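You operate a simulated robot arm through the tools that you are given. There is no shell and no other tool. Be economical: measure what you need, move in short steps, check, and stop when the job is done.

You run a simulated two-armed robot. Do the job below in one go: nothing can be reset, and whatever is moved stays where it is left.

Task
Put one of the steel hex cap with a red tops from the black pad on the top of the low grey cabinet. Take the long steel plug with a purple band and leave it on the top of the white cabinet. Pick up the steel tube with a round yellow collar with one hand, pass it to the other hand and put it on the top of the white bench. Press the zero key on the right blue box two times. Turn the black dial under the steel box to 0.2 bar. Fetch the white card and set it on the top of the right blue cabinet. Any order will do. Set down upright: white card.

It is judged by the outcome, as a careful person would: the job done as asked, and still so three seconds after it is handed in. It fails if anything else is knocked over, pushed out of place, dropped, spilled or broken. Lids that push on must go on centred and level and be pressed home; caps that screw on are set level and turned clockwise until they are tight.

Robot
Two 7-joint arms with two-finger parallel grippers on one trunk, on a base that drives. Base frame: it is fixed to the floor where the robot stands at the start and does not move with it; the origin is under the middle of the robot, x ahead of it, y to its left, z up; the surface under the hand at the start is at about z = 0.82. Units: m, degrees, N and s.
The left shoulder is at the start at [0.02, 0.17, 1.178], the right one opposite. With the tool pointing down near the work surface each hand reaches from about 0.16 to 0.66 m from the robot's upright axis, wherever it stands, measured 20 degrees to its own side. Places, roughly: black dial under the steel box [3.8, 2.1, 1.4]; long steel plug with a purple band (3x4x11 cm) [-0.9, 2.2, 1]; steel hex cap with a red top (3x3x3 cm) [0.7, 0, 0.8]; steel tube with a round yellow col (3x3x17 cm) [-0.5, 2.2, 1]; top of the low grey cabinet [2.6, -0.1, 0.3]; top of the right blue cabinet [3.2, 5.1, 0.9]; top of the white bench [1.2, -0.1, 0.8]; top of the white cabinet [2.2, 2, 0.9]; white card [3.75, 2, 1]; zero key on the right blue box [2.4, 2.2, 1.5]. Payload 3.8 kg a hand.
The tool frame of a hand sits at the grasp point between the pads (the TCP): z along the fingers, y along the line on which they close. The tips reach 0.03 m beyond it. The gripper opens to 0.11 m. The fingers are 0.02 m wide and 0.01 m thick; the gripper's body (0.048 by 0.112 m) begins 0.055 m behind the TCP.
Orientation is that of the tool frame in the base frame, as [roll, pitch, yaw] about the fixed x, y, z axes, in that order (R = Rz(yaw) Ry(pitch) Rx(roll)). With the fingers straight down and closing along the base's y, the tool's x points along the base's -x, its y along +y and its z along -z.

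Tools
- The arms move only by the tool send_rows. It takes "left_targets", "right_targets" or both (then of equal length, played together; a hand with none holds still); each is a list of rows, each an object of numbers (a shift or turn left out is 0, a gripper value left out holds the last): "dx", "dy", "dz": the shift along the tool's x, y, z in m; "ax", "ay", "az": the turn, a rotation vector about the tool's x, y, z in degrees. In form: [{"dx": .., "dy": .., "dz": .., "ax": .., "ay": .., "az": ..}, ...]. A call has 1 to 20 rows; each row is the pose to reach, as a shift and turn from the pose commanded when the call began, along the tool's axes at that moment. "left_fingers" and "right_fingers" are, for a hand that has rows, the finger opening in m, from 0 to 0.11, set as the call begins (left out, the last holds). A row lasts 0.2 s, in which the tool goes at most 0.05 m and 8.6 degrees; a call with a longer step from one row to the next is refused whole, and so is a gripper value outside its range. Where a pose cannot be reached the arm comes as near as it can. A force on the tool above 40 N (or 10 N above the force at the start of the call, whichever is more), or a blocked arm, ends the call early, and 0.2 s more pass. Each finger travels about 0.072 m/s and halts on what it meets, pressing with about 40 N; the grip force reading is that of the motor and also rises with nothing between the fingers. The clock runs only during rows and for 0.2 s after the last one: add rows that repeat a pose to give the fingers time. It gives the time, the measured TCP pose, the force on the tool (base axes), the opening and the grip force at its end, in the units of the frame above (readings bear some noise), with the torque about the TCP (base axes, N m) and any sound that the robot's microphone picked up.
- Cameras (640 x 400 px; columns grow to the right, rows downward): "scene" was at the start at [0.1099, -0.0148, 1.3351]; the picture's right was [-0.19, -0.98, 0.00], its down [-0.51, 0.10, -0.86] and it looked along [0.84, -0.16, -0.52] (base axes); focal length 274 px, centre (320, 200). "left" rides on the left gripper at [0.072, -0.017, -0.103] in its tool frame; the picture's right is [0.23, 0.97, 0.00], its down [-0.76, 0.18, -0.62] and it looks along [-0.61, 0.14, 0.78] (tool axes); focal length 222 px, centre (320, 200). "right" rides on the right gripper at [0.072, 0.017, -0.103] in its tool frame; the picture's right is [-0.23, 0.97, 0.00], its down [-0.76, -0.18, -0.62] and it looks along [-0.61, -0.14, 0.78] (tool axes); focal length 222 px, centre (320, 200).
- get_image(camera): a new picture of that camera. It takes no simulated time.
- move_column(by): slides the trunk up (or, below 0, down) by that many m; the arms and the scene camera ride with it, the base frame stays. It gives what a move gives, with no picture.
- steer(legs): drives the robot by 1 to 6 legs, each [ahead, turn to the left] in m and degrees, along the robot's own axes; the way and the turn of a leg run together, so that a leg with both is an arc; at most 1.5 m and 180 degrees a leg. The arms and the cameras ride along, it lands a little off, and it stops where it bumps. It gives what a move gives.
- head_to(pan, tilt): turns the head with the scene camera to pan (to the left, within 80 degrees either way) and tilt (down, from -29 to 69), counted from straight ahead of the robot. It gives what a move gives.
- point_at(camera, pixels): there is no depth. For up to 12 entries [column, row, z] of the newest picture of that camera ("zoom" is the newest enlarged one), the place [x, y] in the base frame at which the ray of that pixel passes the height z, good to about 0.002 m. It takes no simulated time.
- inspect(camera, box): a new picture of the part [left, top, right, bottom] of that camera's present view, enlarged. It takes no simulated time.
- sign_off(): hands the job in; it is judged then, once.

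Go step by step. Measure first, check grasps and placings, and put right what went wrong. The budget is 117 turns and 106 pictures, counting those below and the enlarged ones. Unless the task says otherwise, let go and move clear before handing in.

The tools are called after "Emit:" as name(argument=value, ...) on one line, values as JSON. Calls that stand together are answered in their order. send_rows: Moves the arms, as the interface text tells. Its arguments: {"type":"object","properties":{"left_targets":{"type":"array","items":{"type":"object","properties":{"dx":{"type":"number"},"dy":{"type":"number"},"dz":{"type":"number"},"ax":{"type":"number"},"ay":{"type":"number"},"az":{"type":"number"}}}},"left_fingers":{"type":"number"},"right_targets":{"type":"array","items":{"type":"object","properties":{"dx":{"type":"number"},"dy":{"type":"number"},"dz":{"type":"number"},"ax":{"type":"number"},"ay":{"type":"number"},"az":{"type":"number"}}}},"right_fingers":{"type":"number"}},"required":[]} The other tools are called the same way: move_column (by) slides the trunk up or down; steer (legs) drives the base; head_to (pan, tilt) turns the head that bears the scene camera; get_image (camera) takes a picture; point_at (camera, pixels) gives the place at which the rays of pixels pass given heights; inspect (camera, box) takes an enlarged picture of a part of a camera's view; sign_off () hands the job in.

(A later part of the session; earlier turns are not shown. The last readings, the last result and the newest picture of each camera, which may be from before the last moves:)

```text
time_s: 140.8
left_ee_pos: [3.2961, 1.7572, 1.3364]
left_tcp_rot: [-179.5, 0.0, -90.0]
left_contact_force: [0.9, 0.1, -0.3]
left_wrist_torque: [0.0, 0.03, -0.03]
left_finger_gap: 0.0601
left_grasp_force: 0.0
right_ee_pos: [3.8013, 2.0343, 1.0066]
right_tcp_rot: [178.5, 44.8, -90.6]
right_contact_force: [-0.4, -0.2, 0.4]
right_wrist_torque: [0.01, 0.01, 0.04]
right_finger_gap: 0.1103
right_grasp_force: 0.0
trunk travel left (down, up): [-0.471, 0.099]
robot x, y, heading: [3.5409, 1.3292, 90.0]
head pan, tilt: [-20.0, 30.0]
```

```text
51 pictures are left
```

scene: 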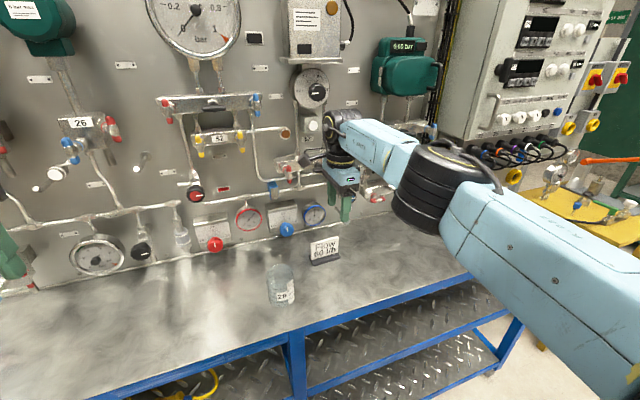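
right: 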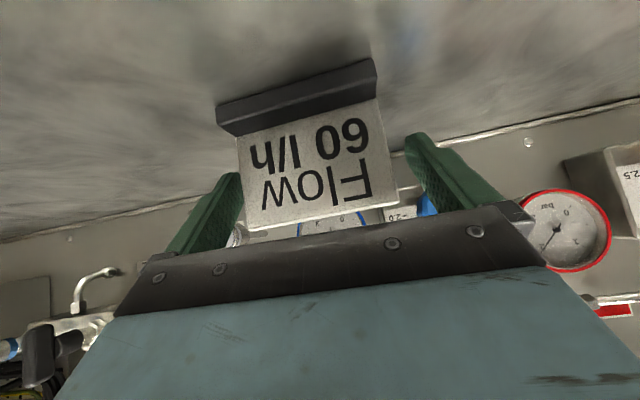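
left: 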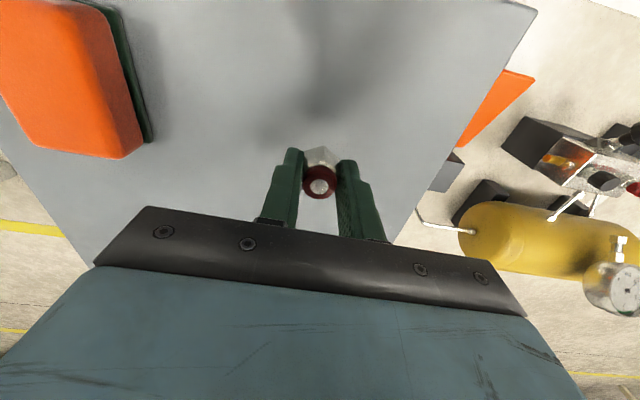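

Emit:
send_rows(right_targets=[{"dy": -0.0015}, {"dy": -0.0015}, {"dy": -0.0015}, {"dy": -0.0015}], right_fingers=0.06)

Emit:
send_rows(right_targets=[{"dx": -0.01, "dz": -0.01}, {"dx": -0.03, "dz": -0.03}, {"dx": -0.05, "dz": -0.05}, {"dx": -0.05, "dz": -0.05}])

Emit:
get_image(camera="right")

```text
time_s: 141.8
left_ee_pos: [3.2951, 1.7565, 1.3359]
left_tcp_rot: [-179.5, -0.2, -90.0]
left_contact_force: [-0.6, -0.2, 0.7]
left_wrist_torque: [-0.01, 0.02, -0.04]
left_finger_gap: 0.0601
left_grasp_force: 0.1
right_ee_pos: [3.8013, 2.0345, 1.0054]
right_tcp_rot: [178.5, 44.7, -90.6]
right_contact_force: [-0.7, 0.0, 0.0]
right_wrist_torque: [-0.07, 0.0, 0.0]
right_finger_gap: 0.0894
right_grasp_force: 40.1
trunk travel left (down, up): [-0.471, 0.099]
robot x, y, heading: [3.5447, 1.3289, 90.2]
head pan, tilt: [-20.0, 30.0]
```

```text
time_s: 142.8
left_ee_pos: [3.2961, 1.7577, 1.3356]
left_tcp_rot: [-179.4, -0.2, -90.1]
left_contact_force: [-0.6, -0.3, 0.3]
left_wrist_torque: [-0.02, -0.02, -0.01]
left_finger_gap: 0.06
left_grasp_force: 0.0
right_ee_pos: [3.8013, 2.0331, 1.0756]
right_tcp_rot: [178.5, 44.7, -90.7]
right_contact_force: [1.1, 0.1, -0.5]
right_wrist_torque: [-0.03, -0.01, -0.05]
right_finger_gap: 0.0894
right_grasp_force: 40.5
trunk travel left (down, up): [-0.471, 0.099]
robot x, y, heading: [3.5407, 1.3298, 89.9]
head pan, tilt: [-20.0, 30.0]
```

```text
50 pictures are left
```

right: 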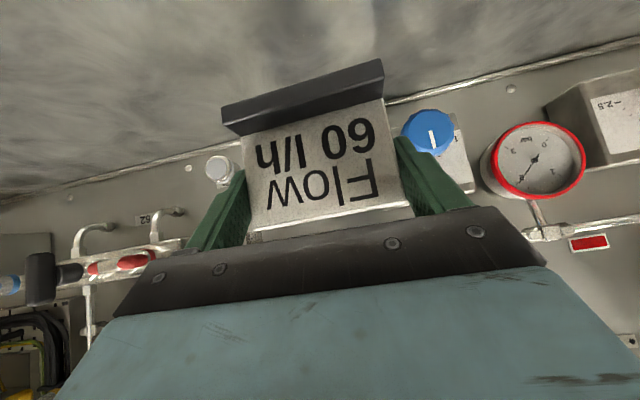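

The card is lifted squarely (gap 0.089). I'll draw it back toward the robot, back away from the panel, turn left and look at the route.

Emit:
send_rows(right_targets=[{"dx": 0.005, "dz": -0.045}, {"dx": 0.01, "dz": -0.09}, {"dx": 0.03, "dz": -0.13}, {"dx": 0.055, "dz": -0.17}, {"dx": 0.08, "dz": -0.21}, {"dx": 0.107, "dz": -0.247}])

Emit:
steer(legs=[[-0.45, 0], [0, 90], [1.4, 0], [1.05, 0], [0, -90]])

Emit:
head_to(pan=0, tilt=20)

Emit:
get_image(camera="scene")

```text
time_s: 144.2
left_ee_pos: [3.2953, 1.7554, 1.3368]
left_tcp_rot: [-179.5, -0.1, -90.0]
left_contact_force: [-0.5, 0.9, -0.8]
left_wrist_torque: [0.01, 0.02, -0.01]
left_finger_gap: 0.06
left_grasp_force: 0.1
right_ee_pos: [3.8065, 1.782, 1.1765]
right_tcp_rot: [178.5, 44.8, -90.6]
right_contact_force: [0.3, 0.3, 0.0]
right_wrist_torque: [0.0, -0.01, -0.03]
right_finger_gap: 0.0891
right_grasp_force: 39.7
trunk travel left (down, up): [-0.471, 0.099]
robot x, y, heading: [3.5425, 1.3292, 89.9]
head pan, tilt: [-20.0, 30.0]
```

```text
time_s: 166.3
left_ee_pos: [0.8442, 1.3315, 1.3367]
left_tcp_rot: [-179.5, -0.2, -92.0]
left_contact_force: [-0.9, 0.2, 0.2]
left_wrist_torque: [-0.02, -0.02, -0.01]
left_finger_gap: 0.0602
left_grasp_force: 0.1
right_ee_pos: [1.3553, 1.3412, 1.1757]
right_tcp_rot: [178.5, 44.7, -92.6]
right_contact_force: [-0.5, -0.4, -1.1]
right_wrist_torque: [-0.03, 0.01, -0.01]
right_finger_gap: 0.089
right_grasp_force: 39.9
trunk travel left (down, up): [-0.471, 0.099]
robot x, y, heading: [1.0755, 0.8947, 88.3]
head pan, tilt: [-20.0, 30.0]
```

```text
time_s: 167.1
left_ee_pos: [0.8448, 1.3328, 1.3363]
left_tcp_rot: [-179.6, 0.0, -91.9]
left_contact_force: [-0.4, 0.0, -1.1]
left_wrist_torque: [0.0, 0.01, 0.0]
left_finger_gap: 0.0599
left_grasp_force: 0.1
right_ee_pos: [1.3542, 1.3432, 1.1758]
right_tcp_rot: [178.5, 44.6, -92.6]
right_contact_force: [-0.4, 0.8, -1.7]
right_wrist_torque: [-0.02, -0.02, -0.01]
right_finger_gap: 0.0893
right_grasp_force: 39.3
trunk travel left (down, up): [-0.471, 0.099]
robot x, y, heading: [1.0765, 0.8941, 88.3]
head pan, tilt: [0.0, 20.0]
```

```text
49 pictures are left
```

scene: 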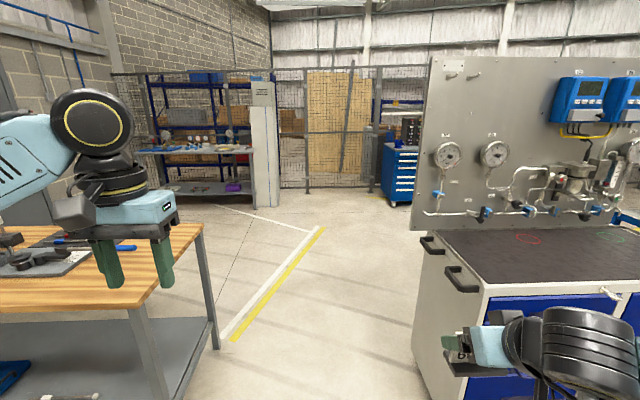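

Emit:
point_at(camera="scene", pixels=[[204, 225, 0.92], [145, 300, 0.9], [218, 347, 0], [416, 232, 0.9], [432, 380, 0], [390, 205, 0], [415, 205, 0], [398, 155, 0.8], [415, 370, 0]])

```text
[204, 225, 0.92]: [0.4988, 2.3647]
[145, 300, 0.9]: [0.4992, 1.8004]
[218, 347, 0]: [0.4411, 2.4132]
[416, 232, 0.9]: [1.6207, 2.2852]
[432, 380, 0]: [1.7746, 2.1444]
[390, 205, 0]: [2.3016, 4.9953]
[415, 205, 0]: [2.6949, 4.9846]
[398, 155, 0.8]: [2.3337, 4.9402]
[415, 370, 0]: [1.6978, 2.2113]
```

The corridor is x 0.5–1.62 and I'm near its middle. I'll drive through, then turn toward the blue cabinets and look.

Emit:
steer(legs=[[0, 2.7], [1.5, 0], [1.5, 0], [0, -75]])

Emit:
get_image(camera="scene")

```text
time_s: 172.9
left_ee_pos: [0.8078, 2.4698, 1.3395]
left_tcp_rot: [-179.4, 0.3, -89.7]
left_contact_force: [-0.1, 0.0, -0.7]
left_wrist_torque: [-0.02, 0.04, 0.01]
left_finger_gap: 0.0598
left_grasp_force: 0.1
right_ee_pos: [1.3291, 2.4965, 1.1754]
right_tcp_rot: [179.7, 44.6, -90.8]
right_contact_force: [0.3, 0.7, -1.1]
right_wrist_torque: [0.01, 0.01, 0.0]
right_finger_gap: 0.0894
right_grasp_force: 40.3
trunk travel left (down, up): [-0.471, 0.099]
robot x, y, heading: [1.0542, 2.0539, 89.5]
head pan, tilt: [0.0, 20.0]
stopped in leg 2: the robot was blocked; the commanded pose is now the measured one
```

```text
48 pictures are left
```

scene: 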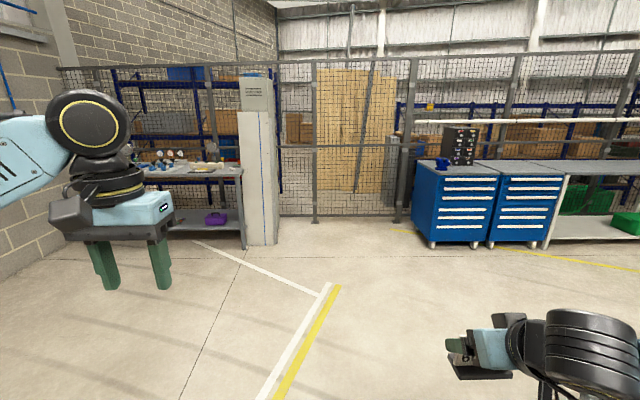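

The robot bumped something at y≈2.05, probably on its right side. I'll look right and left before moving.

Emit:
head_to(pan=-75, tilt=30)

Emit:
get_image(camera="scene")

Emit:
head_to(pan=70, tilt=35)

Emit:
get_image(camera="scene")

```text
time_s: 174.4
left_ee_pos: [0.809, 2.4666, 1.3399]
left_tcp_rot: [-179.5, 0.5, -89.9]
left_contact_force: [0.6, -0.5, -0.1]
left_wrist_torque: [0.03, -0.01, -0.04]
left_finger_gap: 0.0601
left_grasp_force: 0.1
right_ee_pos: [1.3285, 2.4954, 1.1751]
right_tcp_rot: [179.5, 44.6, -90.5]
right_contact_force: [-0.7, -0.2, -0.5]
right_wrist_torque: [-0.02, 0.02, -0.02]
right_finger_gap: 0.0894
right_grasp_force: 39.6
trunk travel left (down, up): [-0.471, 0.099]
robot x, y, heading: [1.0578, 2.0565, 89.8]
head pan, tilt: [-75.0, 30.0]
```

```text
47 pictures are left
```

scene: 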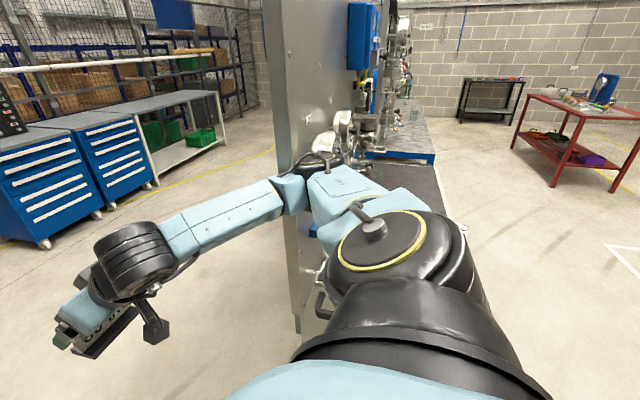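

```text
time_s: 176.7
left_ee_pos: [0.809, 2.4673, 1.3404]
left_tcp_rot: [-179.4, 0.4, -89.8]
left_contact_force: [-0.7, 0.1, 0.0]
left_wrist_torque: [0.0, -0.05, -0.02]
left_finger_gap: 0.06
left_grasp_force: 0.0
right_ee_pos: [1.3274, 2.4949, 1.1764]
right_tcp_rot: [179.5, 44.7, -90.7]
right_contact_force: [-0.2, 0.0, -0.6]
right_wrist_torque: [0.02, 0.03, -0.02]
right_finger_gap: 0.0894
right_grasp_force: 40.3
trunk travel left (down, up): [-0.471, 0.099]
robot x, y, heading: [1.0568, 2.0549, 90.3]
head pan, tilt: [70.0, 35.0]
```

```text
46 pictures are left
```

scene: 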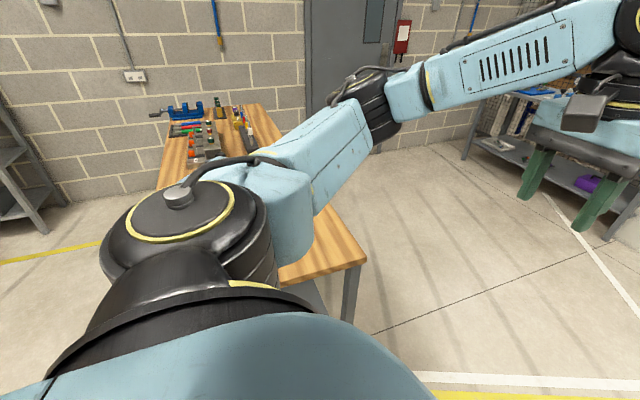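

The right elbow touched the steel panel's edge while the left side has room above the bench. I'll back up, shift 15 cm left and continue.

Emit:
steer(legs=[[-0.5, 0], [0, 25], [0.38, 0], [0, -25], [1.5, 0], [0.7, 0]])

Emit:
steer(legs=[[0, -60]])

Emit:
head_to(pan=0, tilt=20)

Emit:
get_image(camera="scene")

```text
time_s: 194.7
left_ee_pos: [0.6239, 4.5374, 1.3357]
left_tcp_rot: [-179.4, -0.2, -89.3]
left_contact_force: [-0.2, 0.0, -0.8]
left_wrist_torque: [-0.01, -0.05, -0.01]
left_finger_gap: 0.0598
left_grasp_force: 0.0
right_ee_pos: [1.1417, 4.5684, 1.1704]
right_tcp_rot: [179.2, 44.0, -90.2]
right_contact_force: [0.4, 0.6, -0.4]
right_wrist_torque: [-0.01, -0.01, -0.01]
right_finger_gap: 0.0892
right_grasp_force: 40.1
trunk travel left (down, up): [-0.471, 0.099]
robot x, y, heading: [0.8739, 4.1099, 90.6]
head pan, tilt: [70.0, 35.0]
```

```text
time_s: 197.8
left_ee_pos: [1.1206, 4.5403, 1.3365]
left_tcp_rot: [-179.6, -0.2, -149.7]
left_contact_force: [0.3, -0.5, -0.2]
left_wrist_torque: [-0.01, -0.01, 0.02]
left_finger_gap: 0.0597
left_grasp_force: 0.0
right_ee_pos: [1.4034, 4.104, 1.1701]
right_tcp_rot: [179.3, 44.0, -150.6]
right_contact_force: [-0.1, 0.1, -1.1]
right_wrist_torque: [-0.02, -0.03, -0.01]
right_finger_gap: 0.0892
right_grasp_force: 40.2
trunk travel left (down, up): [-0.471, 0.099]
robot x, y, heading: [0.8771, 4.1117, 30.3]
head pan, tilt: [70.0, 35.0]
```

```text
time_s: 199.2
left_ee_pos: [1.1211, 4.5395, 1.3362]
left_tcp_rot: [-179.5, -0.1, -149.7]
left_contact_force: [-1.1, 0.6, 0.2]
left_wrist_torque: [0.02, -0.02, -0.01]
left_finger_gap: 0.0602
left_grasp_force: 0.0
right_ee_pos: [1.404, 4.1049, 1.1697]
right_tcp_rot: [179.2, 44.0, -150.6]
right_contact_force: [0.1, 0.3, -0.1]
right_wrist_torque: [-0.03, 0.02, 0.0]
right_finger_gap: 0.0891
right_grasp_force: 40.3
trunk travel left (down, up): [-0.471, 0.099]
robot x, y, heading: [0.8768, 4.1083, 30.4]
head pan, tilt: [0.0, 20.0]
```

```text
45 pictures are left
```

scene: 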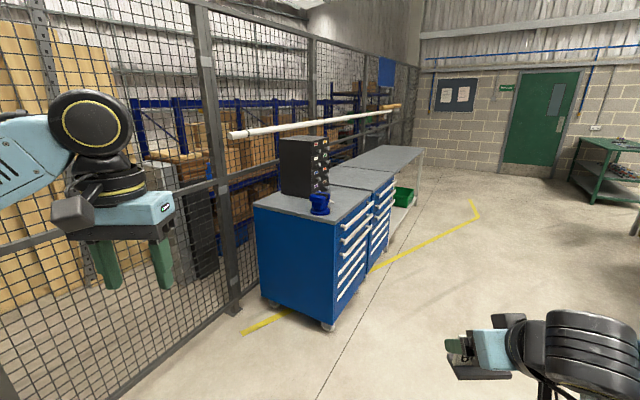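

The right blue cabinet is the second one along. I'll drive to in front of it and face it.

Emit:
steer(legs=[[0, -30.4], [1.2, 0], [0.95, 0], [0, 90]])

Emit:
get_image(camera="scene")

```text
time_s: 215.2
left_ee_pos: [2.7451, 4.5521, 1.3353]
left_tcp_rot: [-179.5, -0.2, -86.4]
left_contact_force: [0.1, 0.2, -1.3]
left_wrist_torque: [-0.01, 0.01, -0.03]
left_finger_gap: 0.06
left_grasp_force: 0.1
right_ee_pos: [3.2594, 4.6099, 1.1702]
right_tcp_rot: [179.2, 44.1, -87.2]
right_contact_force: [0.1, -0.3, -0.7]
right_wrist_torque: [-0.01, 0.02, 0.04]
right_finger_gap: 0.0892
right_grasp_force: 40.9
trunk travel left (down, up): [-0.471, 0.099]
robot x, y, heading: [3.0157, 4.1389, 93.3]
head pan, tilt: [0.0, 20.0]
```

```text
44 pictures are left
```

scene: 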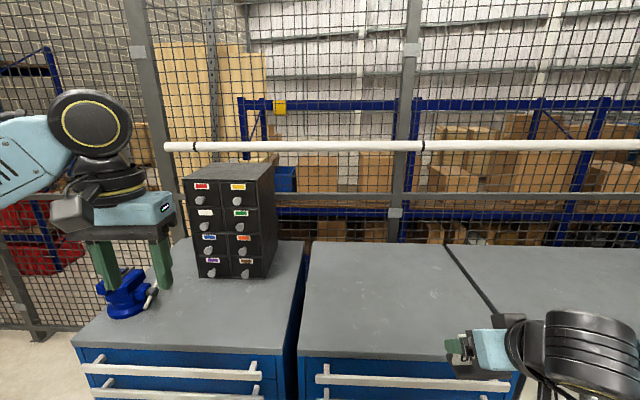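

Emit:
point_at(camera="scene", pixels=[[300, 350, 0.9], [450, 352, 0.9], [312, 245, 0.9], [445, 245, 0.9], [75, 340, 0.9], [300, 350, 0.87], [312, 245, 0.87]])

Emit:
head_to(pan=0, tilt=45)

Emit:
get_image(camera="scene")

Emit:
get_image(camera="right")

```text
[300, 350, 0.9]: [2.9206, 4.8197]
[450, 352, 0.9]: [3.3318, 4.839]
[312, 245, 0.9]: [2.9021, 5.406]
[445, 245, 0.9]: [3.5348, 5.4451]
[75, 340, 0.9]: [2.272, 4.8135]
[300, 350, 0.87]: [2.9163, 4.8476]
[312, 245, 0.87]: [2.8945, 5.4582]
```

```text
time_s: 216.1
left_ee_pos: [2.7456, 4.5515, 1.3361]
left_tcp_rot: [-179.5, -0.2, -86.3]
left_contact_force: [0.5, -0.3, -0.8]
left_wrist_torque: [-0.01, -0.02, 0.01]
left_finger_gap: 0.0601
left_grasp_force: 0.0
right_ee_pos: [3.2613, 4.6085, 1.1705]
right_tcp_rot: [179.2, 44.0, -87.2]
right_contact_force: [-0.1, -0.5, -1.5]
right_wrist_torque: [-0.02, 0.01, 0.0]
right_finger_gap: 0.0895
right_grasp_force: 39.8
trunk travel left (down, up): [-0.471, 0.099]
robot x, y, heading: [3.0177, 4.1433, 93.7]
head pan, tilt: [0.0, 45.0]
```

```text
43 pictures are left
```

scene: 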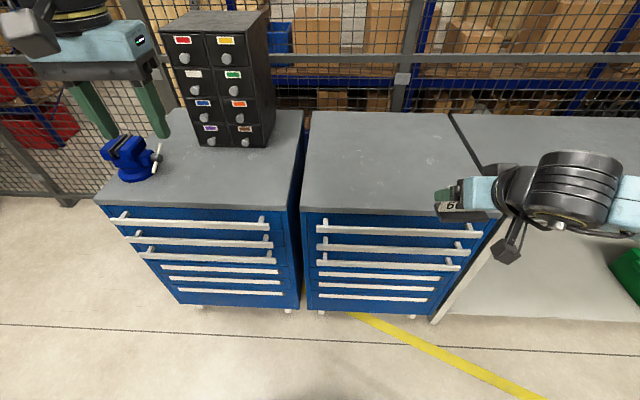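

```text
42 pictures are left
```

right: 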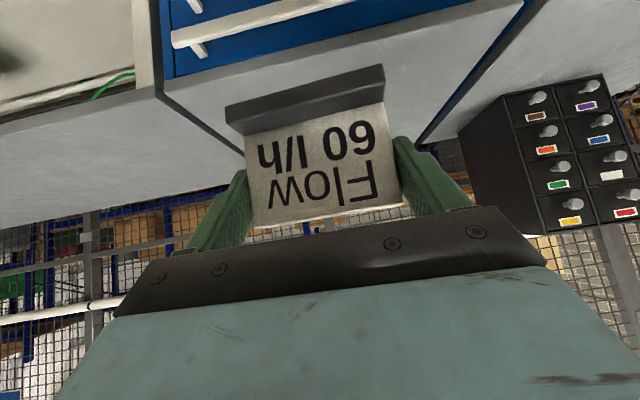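

Emit:
point_at(camera="scene", pixels=[[499, 212, 0.86], [499, 212, 0.9], [499, 212, 0.94], [303, 209, 0.86], [303, 209, 0.9], [303, 209, 0.94]])

Emit:
point_at(camera="right", pixels=[[165, 85, 0.86], [165, 85, 0.9], [165, 85, 0.94], [525, 4, 0.86], [525, 4, 0.9], [525, 4, 0.94]])

```text
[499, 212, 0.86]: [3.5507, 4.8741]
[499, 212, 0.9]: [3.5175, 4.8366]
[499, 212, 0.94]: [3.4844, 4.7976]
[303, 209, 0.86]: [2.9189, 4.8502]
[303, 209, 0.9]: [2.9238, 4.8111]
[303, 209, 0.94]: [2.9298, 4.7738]
```

```text
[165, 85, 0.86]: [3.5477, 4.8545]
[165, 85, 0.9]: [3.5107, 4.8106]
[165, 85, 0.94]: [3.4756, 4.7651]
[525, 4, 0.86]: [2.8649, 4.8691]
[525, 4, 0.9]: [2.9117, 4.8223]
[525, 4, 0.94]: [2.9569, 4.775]
```

The right cabinet top is at z≈0.90, x 2.92–3.51, y from 4.82 back. I'll square up, drive 0.2 m closer and lower the trunk a little.

Emit:
steer(legs=[[0, -3.5], [0.18, 0]])

Emit:
move_column(by=-0.1)

```text
time_s: 218.0
left_ee_pos: [2.7692, 4.7443, 1.3357]
left_tcp_rot: [-179.5, -0.2, -89.7]
left_contact_force: [-0.8, 0.6, 0.3]
left_wrist_torque: [-0.03, 0.02, 0.03]
left_finger_gap: 0.06
left_grasp_force: 0.0
right_ee_pos: [3.2881, 4.771, 1.1695]
right_tcp_rot: [179.1, 44.1, -90.6]
right_contact_force: [0.6, 0.7, -1.1]
right_wrist_torque: [-0.01, -0.05, 0.0]
right_finger_gap: 0.0894
right_grasp_force: 40.9
trunk travel left (down, up): [-0.471, 0.099]
robot x, y, heading: [3.0153, 4.3159, 90.4]
head pan, tilt: [0.0, 45.0]
```

```text
time_s: 219.3
left_ee_pos: [2.7702, 4.7434, 1.2364]
left_tcp_rot: [-179.5, -0.1, -89.7]
left_contact_force: [-0.2, -0.3, 0.4]
left_wrist_torque: [0.02, -0.01, 0.01]
left_finger_gap: 0.0597
left_grasp_force: 0.1
right_ee_pos: [3.287, 4.7719, 1.07]
right_tcp_rot: [179.2, 44.0, -90.6]
right_contact_force: [0.2, -0.1, -1.3]
right_wrist_torque: [-0.03, 0.01, 0.01]
right_finger_gap: 0.0893
right_grasp_force: 39.9
trunk travel left (down, up): [-0.371, 0.199]
robot x, y, heading: [3.0206, 4.3177, 90.2]
head pan, tilt: [0.0, 45.0]
```

Emit:
send_rows(right_targets=[{"dx": -0.03, "dz": 0.03, "dy": 0.005}, {"dx": -0.055, "dz": 0.06, "dy": 0.01}, {"dx": -0.075, "dz": 0.09, "dy": 0.015}, {"dx": -0.085, "dz": 0.125, "dy": 0.02}, {"dx": -0.085, "dz": 0.16, "dy": 0.027}, {"dx": -0.08, "dz": 0.19, "dy": 0.027}, {"dx": -0.073, "dz": 0.207, "dy": 0.027}, {"dx": -0.073, "dz": 0.207, "dy": 0.027}])

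Emit:
get_image(camera="scene")

```text
time_s: 221.2
left_ee_pos: [2.7705, 4.7435, 1.2369]
left_tcp_rot: [-179.5, -0.1, -89.7]
left_contact_force: [0.5, 0.3, 0.3]
left_wrist_torque: [0.03, -0.05, 0.02]
left_finger_gap: 0.0601
left_grasp_force: 0.1
right_ee_pos: [3.2611, 4.9671, 0.9729]
right_tcp_rot: [179.4, 44.0, -90.7]
right_contact_force: [-0.3, 0.0, -1.8]
right_wrist_torque: [0.0, -0.01, 0.04]
right_finger_gap: 0.0892
right_grasp_force: 40.1
trunk travel left (down, up): [-0.371, 0.199]
robot x, y, heading: [3.0156, 4.3151, 90.2]
head pan, tilt: [0.0, 45.0]
```

```text
41 pictures are left
```

scene: 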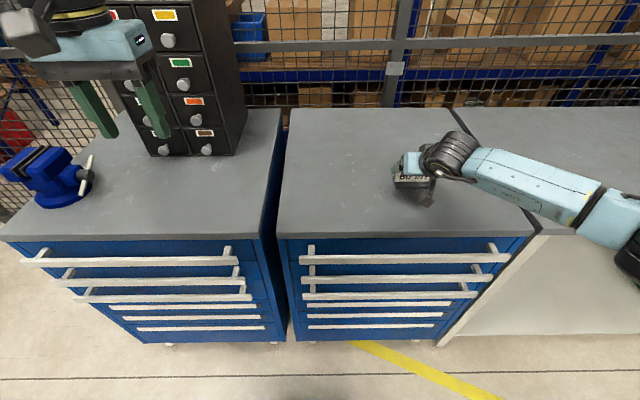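

The card hovers about 2 cm above the cabinet top. I'll lower it in small steps, watching the force.

Emit:
send_rows(right_targets=[{"dx": 0.004, "dz": 0.004}, {"dx": 0.007, "dz": 0.007}, {"dx": 0.01, "dz": 0.01}, {"dx": 0.012, "dz": 0.012}, {"dx": 0.012, "dz": 0.012}])

Emit:
inspect(camera="right", box=[200, 40, 440, 190])

```text
time_s: 222.3
left_ee_pos: [2.7692, 4.744, 1.2359]
left_tcp_rot: [-179.4, -0.2, -89.7]
left_contact_force: [0.3, 0.1, -0.3]
left_wrist_torque: [0.0, 0.01, 0.0]
left_finger_gap: 0.0602
left_grasp_force: 0.0
right_ee_pos: [3.2597, 4.9674, 0.9567]
right_tcp_rot: [179.2, 44.1, -90.6]
right_contact_force: [0.1, 0.3, 1.9]
right_wrist_torque: [0.1, -0.13, 0.03]
right_finger_gap: 0.0895
right_grasp_force: 40.4
trunk travel left (down, up): [-0.371, 0.199]
robot x, y, heading: [3.0221, 4.3173, 90.2]
head pan, tilt: [0.0, 45.0]
```

```text
2.67 times, centred on (320, 115) of right
```

zoom: 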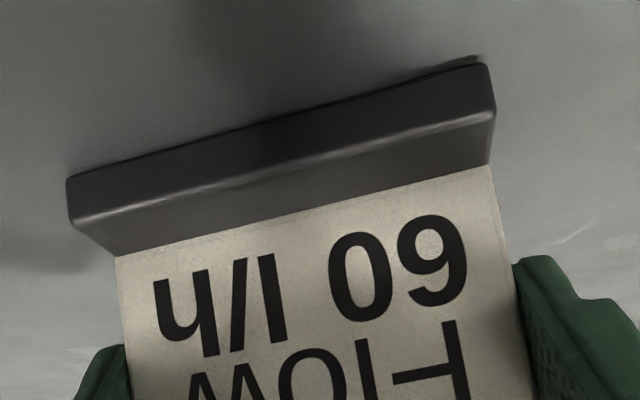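

Contact has just begun (force from −1.8 to +1.9 N). I'll go 1.5 mm lower, release and back off along the fingers.

Emit:
send_rows(right_targets=[{"dx": 0.001, "dz": 0.001}, {"dx": 0.001, "dz": 0.001}])

Emit:
send_rows(right_targets=[{}, {}, {}], right_fingers=0.11)

Emit:
send_rows(right_targets=[{"dz": -0.02}, {"dz": -0.05}, {"dz": -0.09}, {"dz": -0.13}, {"dz": -0.17}, {"dz": -0.21}])

Emit:
get_image(camera="scene")

```text
time_s: 222.9
left_ee_pos: [2.7689, 4.7447, 1.2366]
left_tcp_rot: [-179.5, -0.1, -89.8]
left_contact_force: [0.1, 0.0, 0.0]
left_wrist_torque: [-0.01, 0.01, -0.01]
left_finger_gap: 0.06
left_grasp_force: 0.1
right_ee_pos: [3.2582, 4.9669, 0.9568]
right_tcp_rot: [179.2, 44.2, -90.5]
right_contact_force: [-0.2, -0.6, 7.1]
right_wrist_torque: [0.24, -0.37, 0.01]
right_finger_gap: 0.0892
right_grasp_force: 39.9
trunk travel left (down, up): [-0.371, 0.199]
robot x, y, heading: [3.0178, 4.3185, 90.2]
head pan, tilt: [0.0, 45.0]
```

```text
time_s: 223.8
left_ee_pos: [2.7696, 4.744, 1.2361]
left_tcp_rot: [-179.5, -0.2, -89.7]
left_contact_force: [-1.8, -0.3, -0.2]
left_wrist_torque: [-0.04, 0.02, 0.01]
left_finger_gap: 0.0601
left_grasp_force: 0.1
right_ee_pos: [3.2606, 4.966, 0.9542]
right_tcp_rot: [179.2, 44.0, -90.6]
right_contact_force: [-0.2, 0.2, 0.6]
right_wrist_torque: [-0.04, 0.02, 0.03]
right_finger_gap: 0.1098
right_grasp_force: 0.0
trunk travel left (down, up): [-0.371, 0.199]
robot x, y, heading: [3.0199, 4.3152, 90.0]
head pan, tilt: [0.0, 45.0]
```

```text
time_s: 225.2
left_ee_pos: [2.7702, 4.7432, 1.2375]
left_tcp_rot: [-179.5, -0.1, -89.6]
left_contact_force: [0.4, 1.1, -0.7]
left_wrist_torque: [-0.01, -0.01, -0.02]
left_finger_gap: 0.0603
left_grasp_force: 0.1
right_ee_pos: [3.2623, 4.8196, 1.1056]
right_tcp_rot: [179.3, 44.0, -90.6]
right_contact_force: [0.2, -0.1, 0.8]
right_wrist_torque: [-0.02, 0.02, 0.01]
right_finger_gap: 0.1098
right_grasp_force: 0.2
trunk travel left (down, up): [-0.371, 0.199]
robot x, y, heading: [3.0193, 4.3184, 90.0]
head pan, tilt: [0.0, 45.0]
```

```text
39 pictures are left
```

scene: 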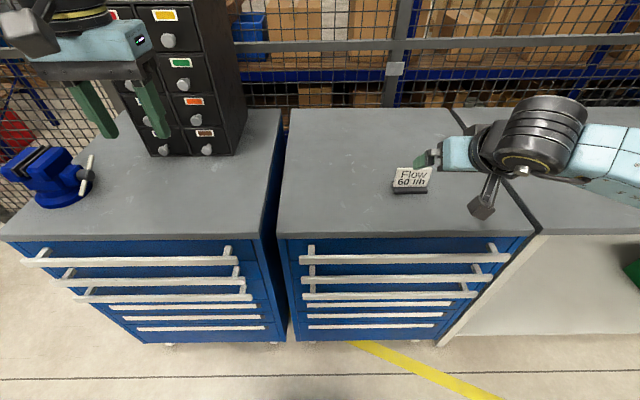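

The card stands upright on the right blue cabinet. Next is the wooden bench: I'll back off, straighten the right hand and return through the corridor at x≈0.87.

Emit:
steer(legs=[[-0.2, 0], [0, 90], [1.15, 0], [1.0, 0], [0, 90]])

Emit:
send_rows(right_targets=[{"ay": 8}, {"ay": 16}, {"ay": 24}, {"ay": 32}, {"ay": 40}, {"ay": 44}, {"ay": 44}])

```text
time_s: 244.5
left_ee_pos: [1.1404, 3.6839, 1.2357]
left_tcp_rot: [-179.4, -0.1, 90.8]
left_contact_force: [-0.1, 0.6, 0.0]
left_wrist_torque: [0.03, -0.02, 0.03]
left_finger_gap: 0.0599
left_grasp_force: 0.0
right_ee_pos: [0.6502, 3.6045, 1.1043]
right_tcp_rot: [179.1, 44.0, 89.8]
right_contact_force: [-0.1, -0.8, 0.4]
right_wrist_torque: [0.04, -0.01, 0.02]
right_finger_gap: 0.1101
right_grasp_force: 0.0
trunk travel left (down, up): [-0.371, 0.199]
robot x, y, heading: [0.8916, 4.1121, -89.6]
head pan, tilt: [0.0, 45.0]
```

```text
time_s: 246.1
left_ee_pos: [1.139, 3.6845, 1.2362]
left_tcp_rot: [-179.5, -0.2, 90.7]
left_contact_force: [-0.7, 0.8, -0.5]
left_wrist_torque: [-0.01, 0.0, 0.04]
left_finger_gap: 0.06
left_grasp_force: 0.0
right_ee_pos: [0.6497, 3.6053, 1.1045]
right_tcp_rot: [179.3, 0.0, 90.3]
right_contact_force: [1.0, 0.3, 0.0]
right_wrist_torque: [0.01, 0.0, 0.03]
right_finger_gap: 0.11
right_grasp_force: 0.0
trunk travel left (down, up): [-0.371, 0.199]
robot x, y, heading: [0.8903, 4.1098, -89.3]
head pan, tilt: [0.0, 45.0]
```

Emit:
steer(legs=[[0, -1.5], [1.5, 0], [1.5, 0], [0, -90], [1.5, 0], [0, -90]])

Emit:
head_to(pan=0, tilt=35)

Emit:
get_image(camera="scene")

```text
time_s: 275.7
left_ee_pos: [-0.9161, 1.6092, 1.2358]
left_tcp_rot: [-179.6, -0.1, -92.2]
left_contact_force: [-0.2, 0.2, -1.2]
left_wrist_torque: [-0.01, 0.0, -0.03]
left_finger_gap: 0.0602
left_grasp_force: 0.0
right_ee_pos: [-0.4218, 1.664, 1.1045]
right_tcp_rot: [179.5, 0.0, -92.6]
right_contact_force: [-0.3, -0.3, -0.4]
right_wrist_torque: [0.01, 0.01, -0.01]
right_finger_gap: 0.1098
right_grasp_force: 0.0
trunk travel left (down, up): [-0.371, 0.199]
robot x, y, heading: [-0.6876, 1.17, 87.7]
head pan, tilt: [0.0, 45.0]
```

```text
time_s: 276.4
left_ee_pos: [-0.9173, 1.6109, 1.2358]
left_tcp_rot: [-179.5, -0.1, -92.2]
left_contact_force: [-0.2, 0.0, 0.0]
left_wrist_torque: [0.05, 0.01, 0.0]
left_finger_gap: 0.0598
left_grasp_force: 0.0
right_ee_pos: [-0.4225, 1.6653, 1.1049]
right_tcp_rot: [179.4, 0.0, -92.5]
right_contact_force: [0.1, -0.5, -0.1]
right_wrist_torque: [0.01, 0.0, 0.0]
right_finger_gap: 0.11
right_grasp_force: 0.0
trunk travel left (down, up): [-0.371, 0.199]
robot x, y, heading: [-0.6846, 1.1747, 87.6]
head pan, tilt: [0.0, 35.0]
```

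```text
38 pictures are left
```

scene: 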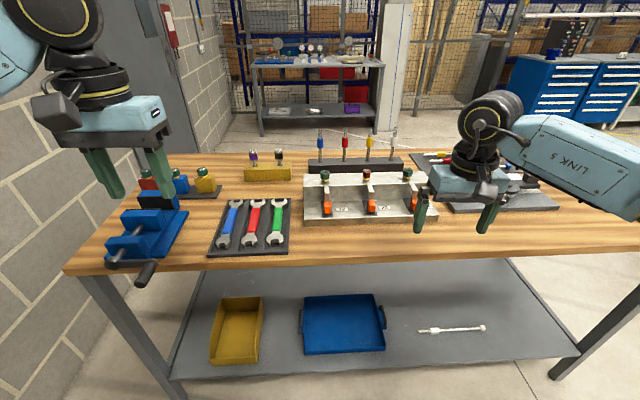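

Emit:
inspect(camera="scene", box=[220, 110, 440, 230])

Emit:
point_at(camera="scene", pixels=[[253, 156, 1.0], [280, 154, 1.0], [370, 140, 1.05], [370, 165, 0.95], [307, 222, 0.92], [432, 218, 0.92], [245, 178, 0.92], [290, 180, 0.92], [300, 255, 0.92], [310, 172, 0.92], [402, 168, 0.92]])

```text
2.91 times, centred on (330, 170) of scene
```

zoom: 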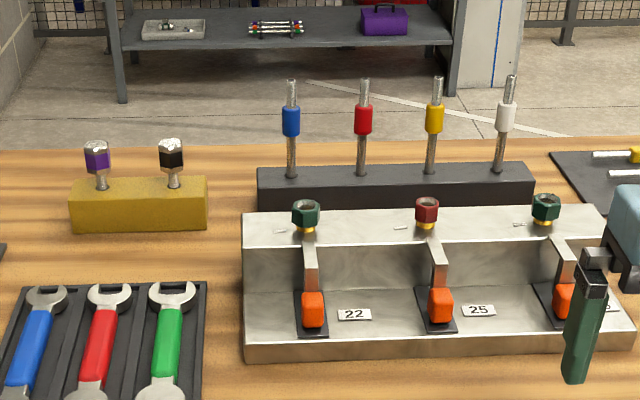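

```text
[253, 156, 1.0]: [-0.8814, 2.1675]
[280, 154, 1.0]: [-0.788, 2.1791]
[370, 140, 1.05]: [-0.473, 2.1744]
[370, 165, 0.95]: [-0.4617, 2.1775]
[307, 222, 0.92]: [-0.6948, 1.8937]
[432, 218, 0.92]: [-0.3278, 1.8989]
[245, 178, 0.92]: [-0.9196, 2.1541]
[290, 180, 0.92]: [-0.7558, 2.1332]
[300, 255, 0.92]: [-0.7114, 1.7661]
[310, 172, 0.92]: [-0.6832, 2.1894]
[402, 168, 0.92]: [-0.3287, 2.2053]
```

The yellow-collared tube is third in the black rack at (370,140) (about −0.465, 2.178) and the purple-band plug is in the yellow block at (253,156) (about −0.88, 2.168). I'll raise the trunk slightly and reposition in front of the tube.

Emit:
move_column(by=0.1)

Emit:
steer(legs=[[0, -60], [0.42, 0], [0, 62.4], [0.08, 0]])

Emit:
get_image(camera="scene")

```text
time_s: 277.7
left_ee_pos: [-0.9179, 1.6102, 1.3366]
left_tcp_rot: [-179.6, -0.1, -92.2]
left_contact_force: [0.5, 0.7, 0.3]
left_wrist_torque: [0.03, -0.01, -0.01]
left_finger_gap: 0.0601
left_grasp_force: 0.1
right_ee_pos: [-0.4233, 1.6644, 1.2038]
right_tcp_rot: [179.5, 0.0, -92.5]
right_contact_force: [-0.1, 0.5, -0.6]
right_wrist_torque: [-0.05, -0.01, 0.02]
right_finger_gap: 0.11
right_grasp_force: 0.1
trunk travel left (down, up): [-0.471, 0.099]
robot x, y, heading: [-0.69, 1.171, 87.8]
head pan, tilt: [0.0, 35.0]
```

```text
time_s: 286.4
left_ee_pos: [-0.5807, 1.868, 1.3357]
left_tcp_rot: [-179.4, -0.2, -88.0]
left_contact_force: [0.2, 0.5, -0.1]
left_wrist_torque: [-0.01, -0.01, 0.0]
left_finger_gap: 0.0599
left_grasp_force: 0.0
right_ee_pos: [-0.0922, 1.9598, 1.2046]
right_tcp_rot: [179.4, 0.1, -88.2]
right_contact_force: [1.2, 1.1, 0.0]
right_wrist_torque: [-0.02, -0.03, 0.01]
right_finger_gap: 0.1102
right_grasp_force: 0.0
trunk travel left (down, up): [-0.471, 0.099]
robot x, y, heading: [-0.3199, 1.4487, 92.0]
head pan, tilt: [0.0, 35.0]
```

```text
36 pictures are left
```

scene: 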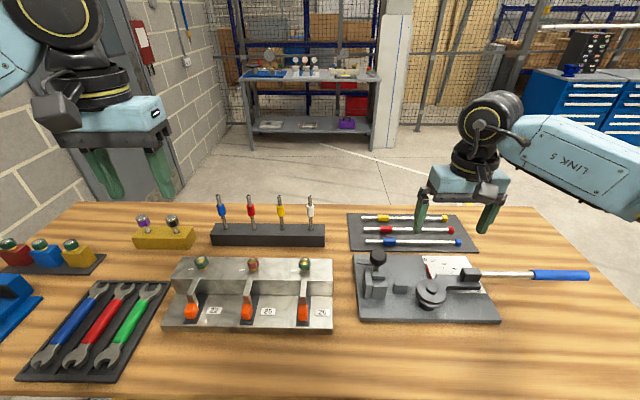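

Emit:
inspect(camera="scene", box=[120, 185, 340, 285])

Emit:
point_at(camera="scene", pixels=[[280, 212, 1.0], [280, 212, 1.04], [280, 212, 1.08], [143, 224, 0.98], [143, 224, 1.02], [172, 222, 1.0], [305, 265, 0.98], [254, 265, 0.98], [280, 197, 1.1]])

```text
2.91 times, centred on (230, 235) of scene
```

zoom: 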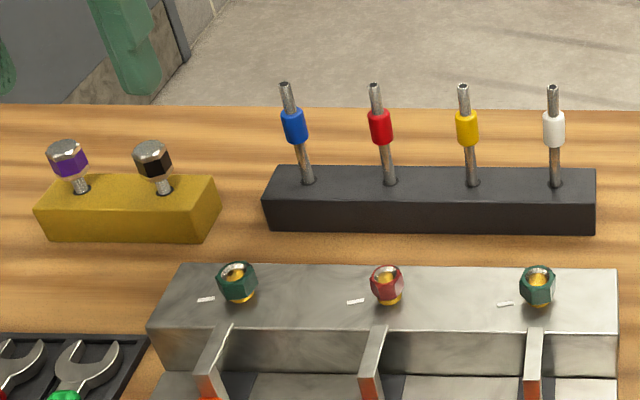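

```text
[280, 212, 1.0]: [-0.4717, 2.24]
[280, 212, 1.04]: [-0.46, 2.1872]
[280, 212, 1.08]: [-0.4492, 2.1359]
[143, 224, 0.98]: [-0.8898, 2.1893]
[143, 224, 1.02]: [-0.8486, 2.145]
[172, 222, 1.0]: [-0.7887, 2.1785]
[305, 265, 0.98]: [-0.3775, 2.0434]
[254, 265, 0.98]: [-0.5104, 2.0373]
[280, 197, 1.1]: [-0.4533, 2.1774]
```

The yellow collar is at about (−0.462, 2.182, 1.045), 0.096 from its neighbours. I'll lean the left hand 40° and bring it to a pre-grasp 10 cm short.

Emit:
send_rows(left_targets=[{"dx": -0.03, "dy": -0.02, "dz": 0.0, "ay": -6}, {"dx": -0.06, "dy": -0.04, "dz": 0.01, "ay": -12}, {"dx": -0.09, "dy": -0.06, "dz": 0.03, "ay": -18}, {"dx": -0.12, "dy": -0.08, "dz": 0.055, "ay": -24}, {"dx": -0.15, "dy": -0.1, "dz": 0.085, "ay": -30}, {"dx": -0.18, "dy": -0.115, "dz": 0.115, "ay": -36}, {"dx": -0.21, "dy": -0.127, "dz": 0.145, "ay": -40}, {"dx": -0.23, "dy": -0.127, "dz": 0.18, "ay": -40}, {"dx": -0.246, "dy": -0.127, "dz": 0.214, "ay": -40}, {"dx": -0.246, "dy": -0.127, "dz": 0.214, "ay": -40}])

Emit:
get_image(camera="left")

```text
time_s: 288.6
left_ee_pos: [-0.4621, 2.1185, 1.12]
left_tcp_rot: [-179.4, 39.9, -87.5]
left_contact_force: [0.5, -1.0, 0.1]
left_wrist_torque: [-0.02, 0.05, 0.01]
left_finger_gap: 0.06
left_grasp_force: 0.1
right_ee_pos: [-0.0929, 1.9598, 1.2037]
right_tcp_rot: [179.5, 0.1, -88.2]
right_contact_force: [-0.7, -0.5, 0.1]
right_wrist_torque: [0.0, 0.02, -0.02]
right_finger_gap: 0.11
right_grasp_force: 0.0
trunk travel left (down, up): [-0.471, 0.099]
robot x, y, heading: [-0.3175, 1.4461, 92.0]
head pan, tilt: [0.0, 35.0]
```

```text
34 pictures are left
```

left: 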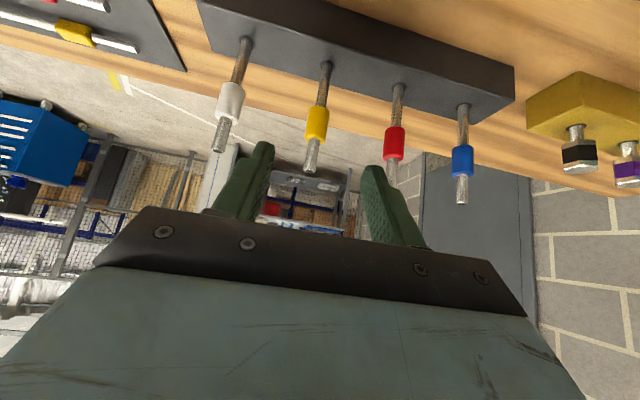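

Emit:
point_at(camera="left", pixels=[[317, 125, 1.045], [317, 125, 1.05], [312, 170, 1.097], [323, 97, 0.985], [395, 143, 1.045], [626, 172, 1.0]])

```text
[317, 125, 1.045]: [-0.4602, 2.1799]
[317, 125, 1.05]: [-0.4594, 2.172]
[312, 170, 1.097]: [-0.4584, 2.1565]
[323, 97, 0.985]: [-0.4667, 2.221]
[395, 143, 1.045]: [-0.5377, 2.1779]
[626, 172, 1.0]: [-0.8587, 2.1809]
```

The collar is confirmed at (−0.460, 2.180). I'll advance and close on it.

Emit:
send_rows(left_targets=[{"dz": 0.035, "dy": -0.002}, {"dz": 0.065, "dy": -0.002}, {"dz": 0.085, "dy": -0.002}, {"dz": 0.097, "dy": -0.002}, {"dz": 0.097, "dy": -0.002}])

Emit:
send_rows(left_targets=[{}, {}, {}, {}], left_fingers=0.0)

Emit:
get_image(camera="left")

```text
time_s: 289.8
left_ee_pos: [-0.4624, 2.1699, 1.0502]
left_tcp_rot: [-179.5, 39.9, -87.6]
left_contact_force: [-0.1, -0.2, 0.4]
left_wrist_torque: [-0.01, 0.0, -0.03]
left_finger_gap: 0.06
left_grasp_force: 0.1
left hand out of reach, approached as far as the arm can: row 4, 5
right_ee_pos: [-0.0918, 1.96, 1.2042]
right_tcp_rot: [179.5, 0.1, -88.2]
right_contact_force: [0.0, -0.3, 0.6]
right_wrist_torque: [0.01, 0.01, -0.01]
right_finger_gap: 0.1102
right_grasp_force: 0.0
trunk travel left (down, up): [-0.471, 0.099]
robot x, y, heading: [-0.3197, 1.4487, 91.6]
head pan, tilt: [0.0, 35.0]
```

```text
time_s: 290.8
left_ee_pos: [-0.4625, 2.1697, 1.0487]
left_tcp_rot: [-179.4, 39.9, -87.5]
left_contact_force: [-0.9, -0.1, -0.6]
left_wrist_torque: [-0.03, -0.06, -0.03]
left_finger_gap: 0.0001
left_grasp_force: 37.6
right_ee_pos: [-0.0927, 1.9588, 1.2039]
right_tcp_rot: [179.4, 0.1, -88.2]
right_contact_force: [0.7, -0.6, 0.7]
right_wrist_torque: [0.0, 0.01, 0.0]
right_finger_gap: 0.1102
right_grasp_force: 0.1
trunk travel left (down, up): [-0.471, 0.099]
robot x, y, heading: [-0.3194, 1.4497, 92.3]
head pan, tilt: [0.0, 35.0]
```

```text
33 pictures are left
```

left: 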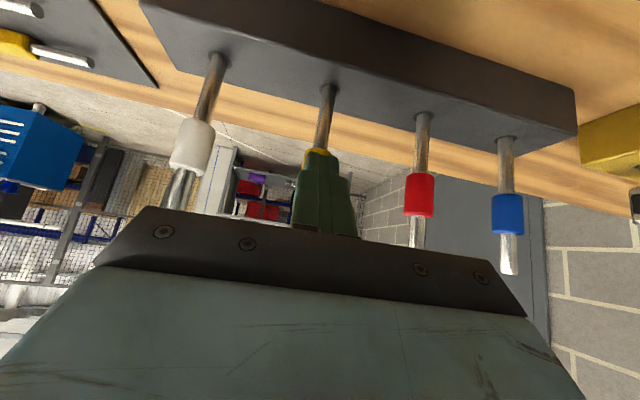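

The fingers closed on nothing: the collar is about 3 cm deeper, which re-triangulates to (−0.463, 2.206, 1.026). I'll open, back off, lower the trunk for reach, and retry with more lean.

Emit:
send_rows(left_targets=[{}, {}, {}, {}, {"dz": -0.04}, {"dz": -0.08}, {"dz": -0.12}, {"dz": -0.16}], left_fingers=0.06)

Emit:
move_column(by=-0.12)

Emit:
get_image(camera="left")

```text
time_s: 292.6
left_ee_pos: [-0.4607, 2.0665, 1.174]
left_tcp_rot: [-179.4, 39.8, -87.5]
left_contact_force: [-0.2, -0.4, 0.8]
left_wrist_torque: [-0.01, -0.02, 0.03]
left_finger_gap: 0.0598
left_grasp_force: 0.1
right_ee_pos: [-0.0924, 1.9597, 1.2052]
right_tcp_rot: [179.4, 0.0, -88.1]
right_contact_force: [0.5, -0.8, 0.4]
right_wrist_torque: [0.01, 0.01, 0.02]
right_finger_gap: 0.1101
right_grasp_force: 0.0
trunk travel left (down, up): [-0.471, 0.099]
robot x, y, heading: [-0.3197, 1.4443, 91.9]
head pan, tilt: [0.0, 35.0]
```

```text
time_s: 294.1
left_ee_pos: [-0.4601, 2.0674, 1.0541]
left_tcp_rot: [-179.4, 39.9, -87.5]
left_contact_force: [-0.2, -1.4, -1.0]
left_wrist_torque: [0.04, 0.0, 0.04]
left_finger_gap: 0.0601
left_grasp_force: 0.2
right_ee_pos: [-0.0922, 1.9593, 1.0838]
right_tcp_rot: [179.5, 0.1, -88.2]
right_contact_force: [0.2, 0.0, 0.2]
right_wrist_torque: [-0.01, -0.02, -0.01]
right_finger_gap: 0.11
right_grasp_force: 0.0
trunk travel left (down, up): [-0.351, 0.219]
robot x, y, heading: [-0.3229, 1.4455, 91.9]
head pan, tilt: [0.0, 35.0]
```

```text
32 pictures are left
```

left: 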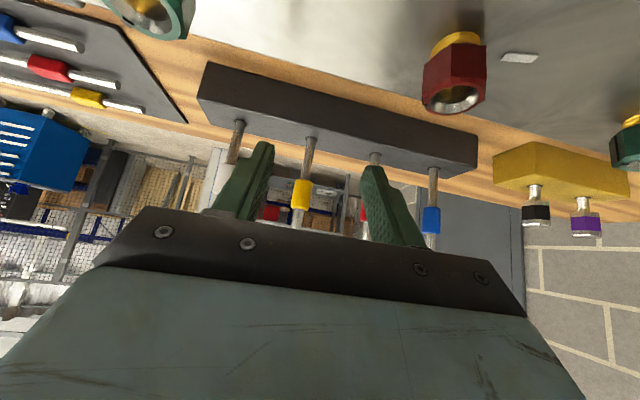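

Emit:
point_at(camera="left", pixels=[[301, 193, 1.045], [301, 193, 1.026], [301, 193, 1.01], [310, 142, 0.97], [455, 110, 0.98], [455, 110, 1.0]])

```text
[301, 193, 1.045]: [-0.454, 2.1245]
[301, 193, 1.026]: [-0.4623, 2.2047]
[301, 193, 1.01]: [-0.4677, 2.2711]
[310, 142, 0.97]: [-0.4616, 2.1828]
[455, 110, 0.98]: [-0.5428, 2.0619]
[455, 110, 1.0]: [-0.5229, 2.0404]
```

Both views agree on (−0.462, 2.205, 1.026). I'll advance at height past the hex caps, then settle onto the collar and close.

Emit:
send_rows(left_targets=[{"dx": -0.027, "dz": 0.017, "dy": -0.001, "ay": -5}, {"dx": -0.053, "dz": 0.034, "dy": -0.002, "ay": -10}, {"dx": -0.066, "dz": 0.06, "dy": -0.003, "ay": -10}, {"dx": -0.08, "dz": 0.085, "dy": -0.004, "ay": -10}, {"dx": -0.09, "dz": 0.109, "dy": -0.004, "ay": -10}, {"dx": -0.09, "dz": 0.109, "dy": -0.004, "ay": -10}])

Emit:
get_image(camera="left")

Emit:
send_rows(left_targets=[{}, {}, {}, {}], left_fingers=0.0)

```text
time_s: 295.5
left_ee_pos: [-0.4623, 2.208, 1.0262]
left_tcp_rot: [-179.2, 50.0, -87.2]
left_contact_force: [-1.1, -0.5, 0.8]
left_wrist_torque: [0.0, 0.0, -0.01]
left_finger_gap: 0.0603
left_grasp_force: 0.1
right_ee_pos: [-0.0927, 1.9583, 1.0844]
right_tcp_rot: [179.5, 0.0, -88.3]
right_contact_force: [-0.7, -0.3, 0.0]
right_wrist_torque: [0.0, 0.0, 0.03]
right_finger_gap: 0.1099
right_grasp_force: 0.2
trunk travel left (down, up): [-0.351, 0.219]
robot x, y, heading: [-0.3219, 1.4493, 92.1]
head pan, tilt: [0.0, 35.0]
```

```text
31 pictures are left
```

left: 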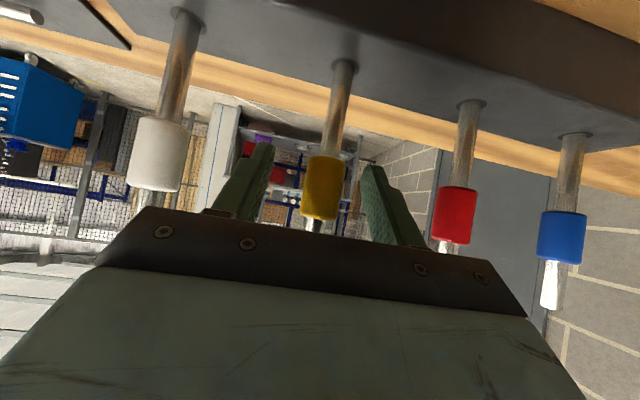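

```text
time_s: 296.5
left_ee_pos: [-0.4633, 2.2072, 1.0261]
left_tcp_rot: [-179.3, 49.8, -87.3]
left_contact_force: [-2.2, 0.3, 0.8]
left_wrist_torque: [0.05, 0.28, 0.04]
left_finger_gap: 0.0216
left_grasp_force: 39.9
right_ee_pos: [-0.0929, 1.9595, 1.0834]
right_tcp_rot: [179.5, 0.0, -88.2]
right_contact_force: [0.1, -0.2, 0.1]
right_wrist_torque: [0.0, -0.03, 0.03]
right_finger_gap: 0.1103
right_grasp_force: 0.0
trunk travel left (down, up): [-0.351, 0.219]
robot x, y, heading: [-0.3169, 1.4452, 91.9]
head pan, tilt: [0.0, 35.0]
```

The collar is gripped (0.0216). I'll lift straight up out of the rack.

Emit:
send_rows(left_targets=[{"dx": -0.015, "dz": -0.013}, {"dx": -0.038, "dz": -0.032}, {"dx": -0.069, "dz": -0.058}, {"dx": -0.1, "dz": -0.084}, {"dx": -0.122, "dz": -0.103}, {"dx": -0.122, "dz": -0.103}])

Emit:
get_image(camera="scene")

```text
time_s: 297.9
left_ee_pos: [-0.4654, 2.2074, 1.1869]
left_tcp_rot: [-179.3, 49.8, -87.3]
left_contact_force: [0.2, 0.4, -0.7]
left_wrist_torque: [0.03, 0.02, 0.01]
left_finger_gap: 0.0219
left_grasp_force: 39.3
right_ee_pos: [-0.0916, 1.9599, 1.0846]
right_tcp_rot: [179.4, 0.0, -88.2]
right_contact_force: [-0.3, 0.0, -0.7]
right_wrist_torque: [-0.01, 0.04, -0.03]
right_finger_gap: 0.11
right_grasp_force: 0.1
trunk travel left (down, up): [-0.351, 0.219]
robot x, y, heading: [-0.3202, 1.4495, 92.0]
head pan, tilt: [0.0, 35.0]
```

```text
30 pictures are left
```

scene: 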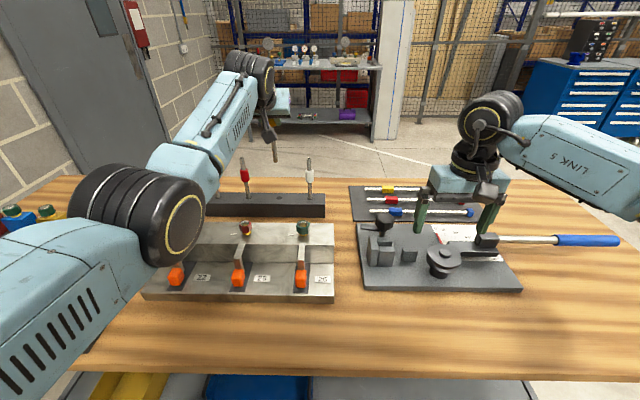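

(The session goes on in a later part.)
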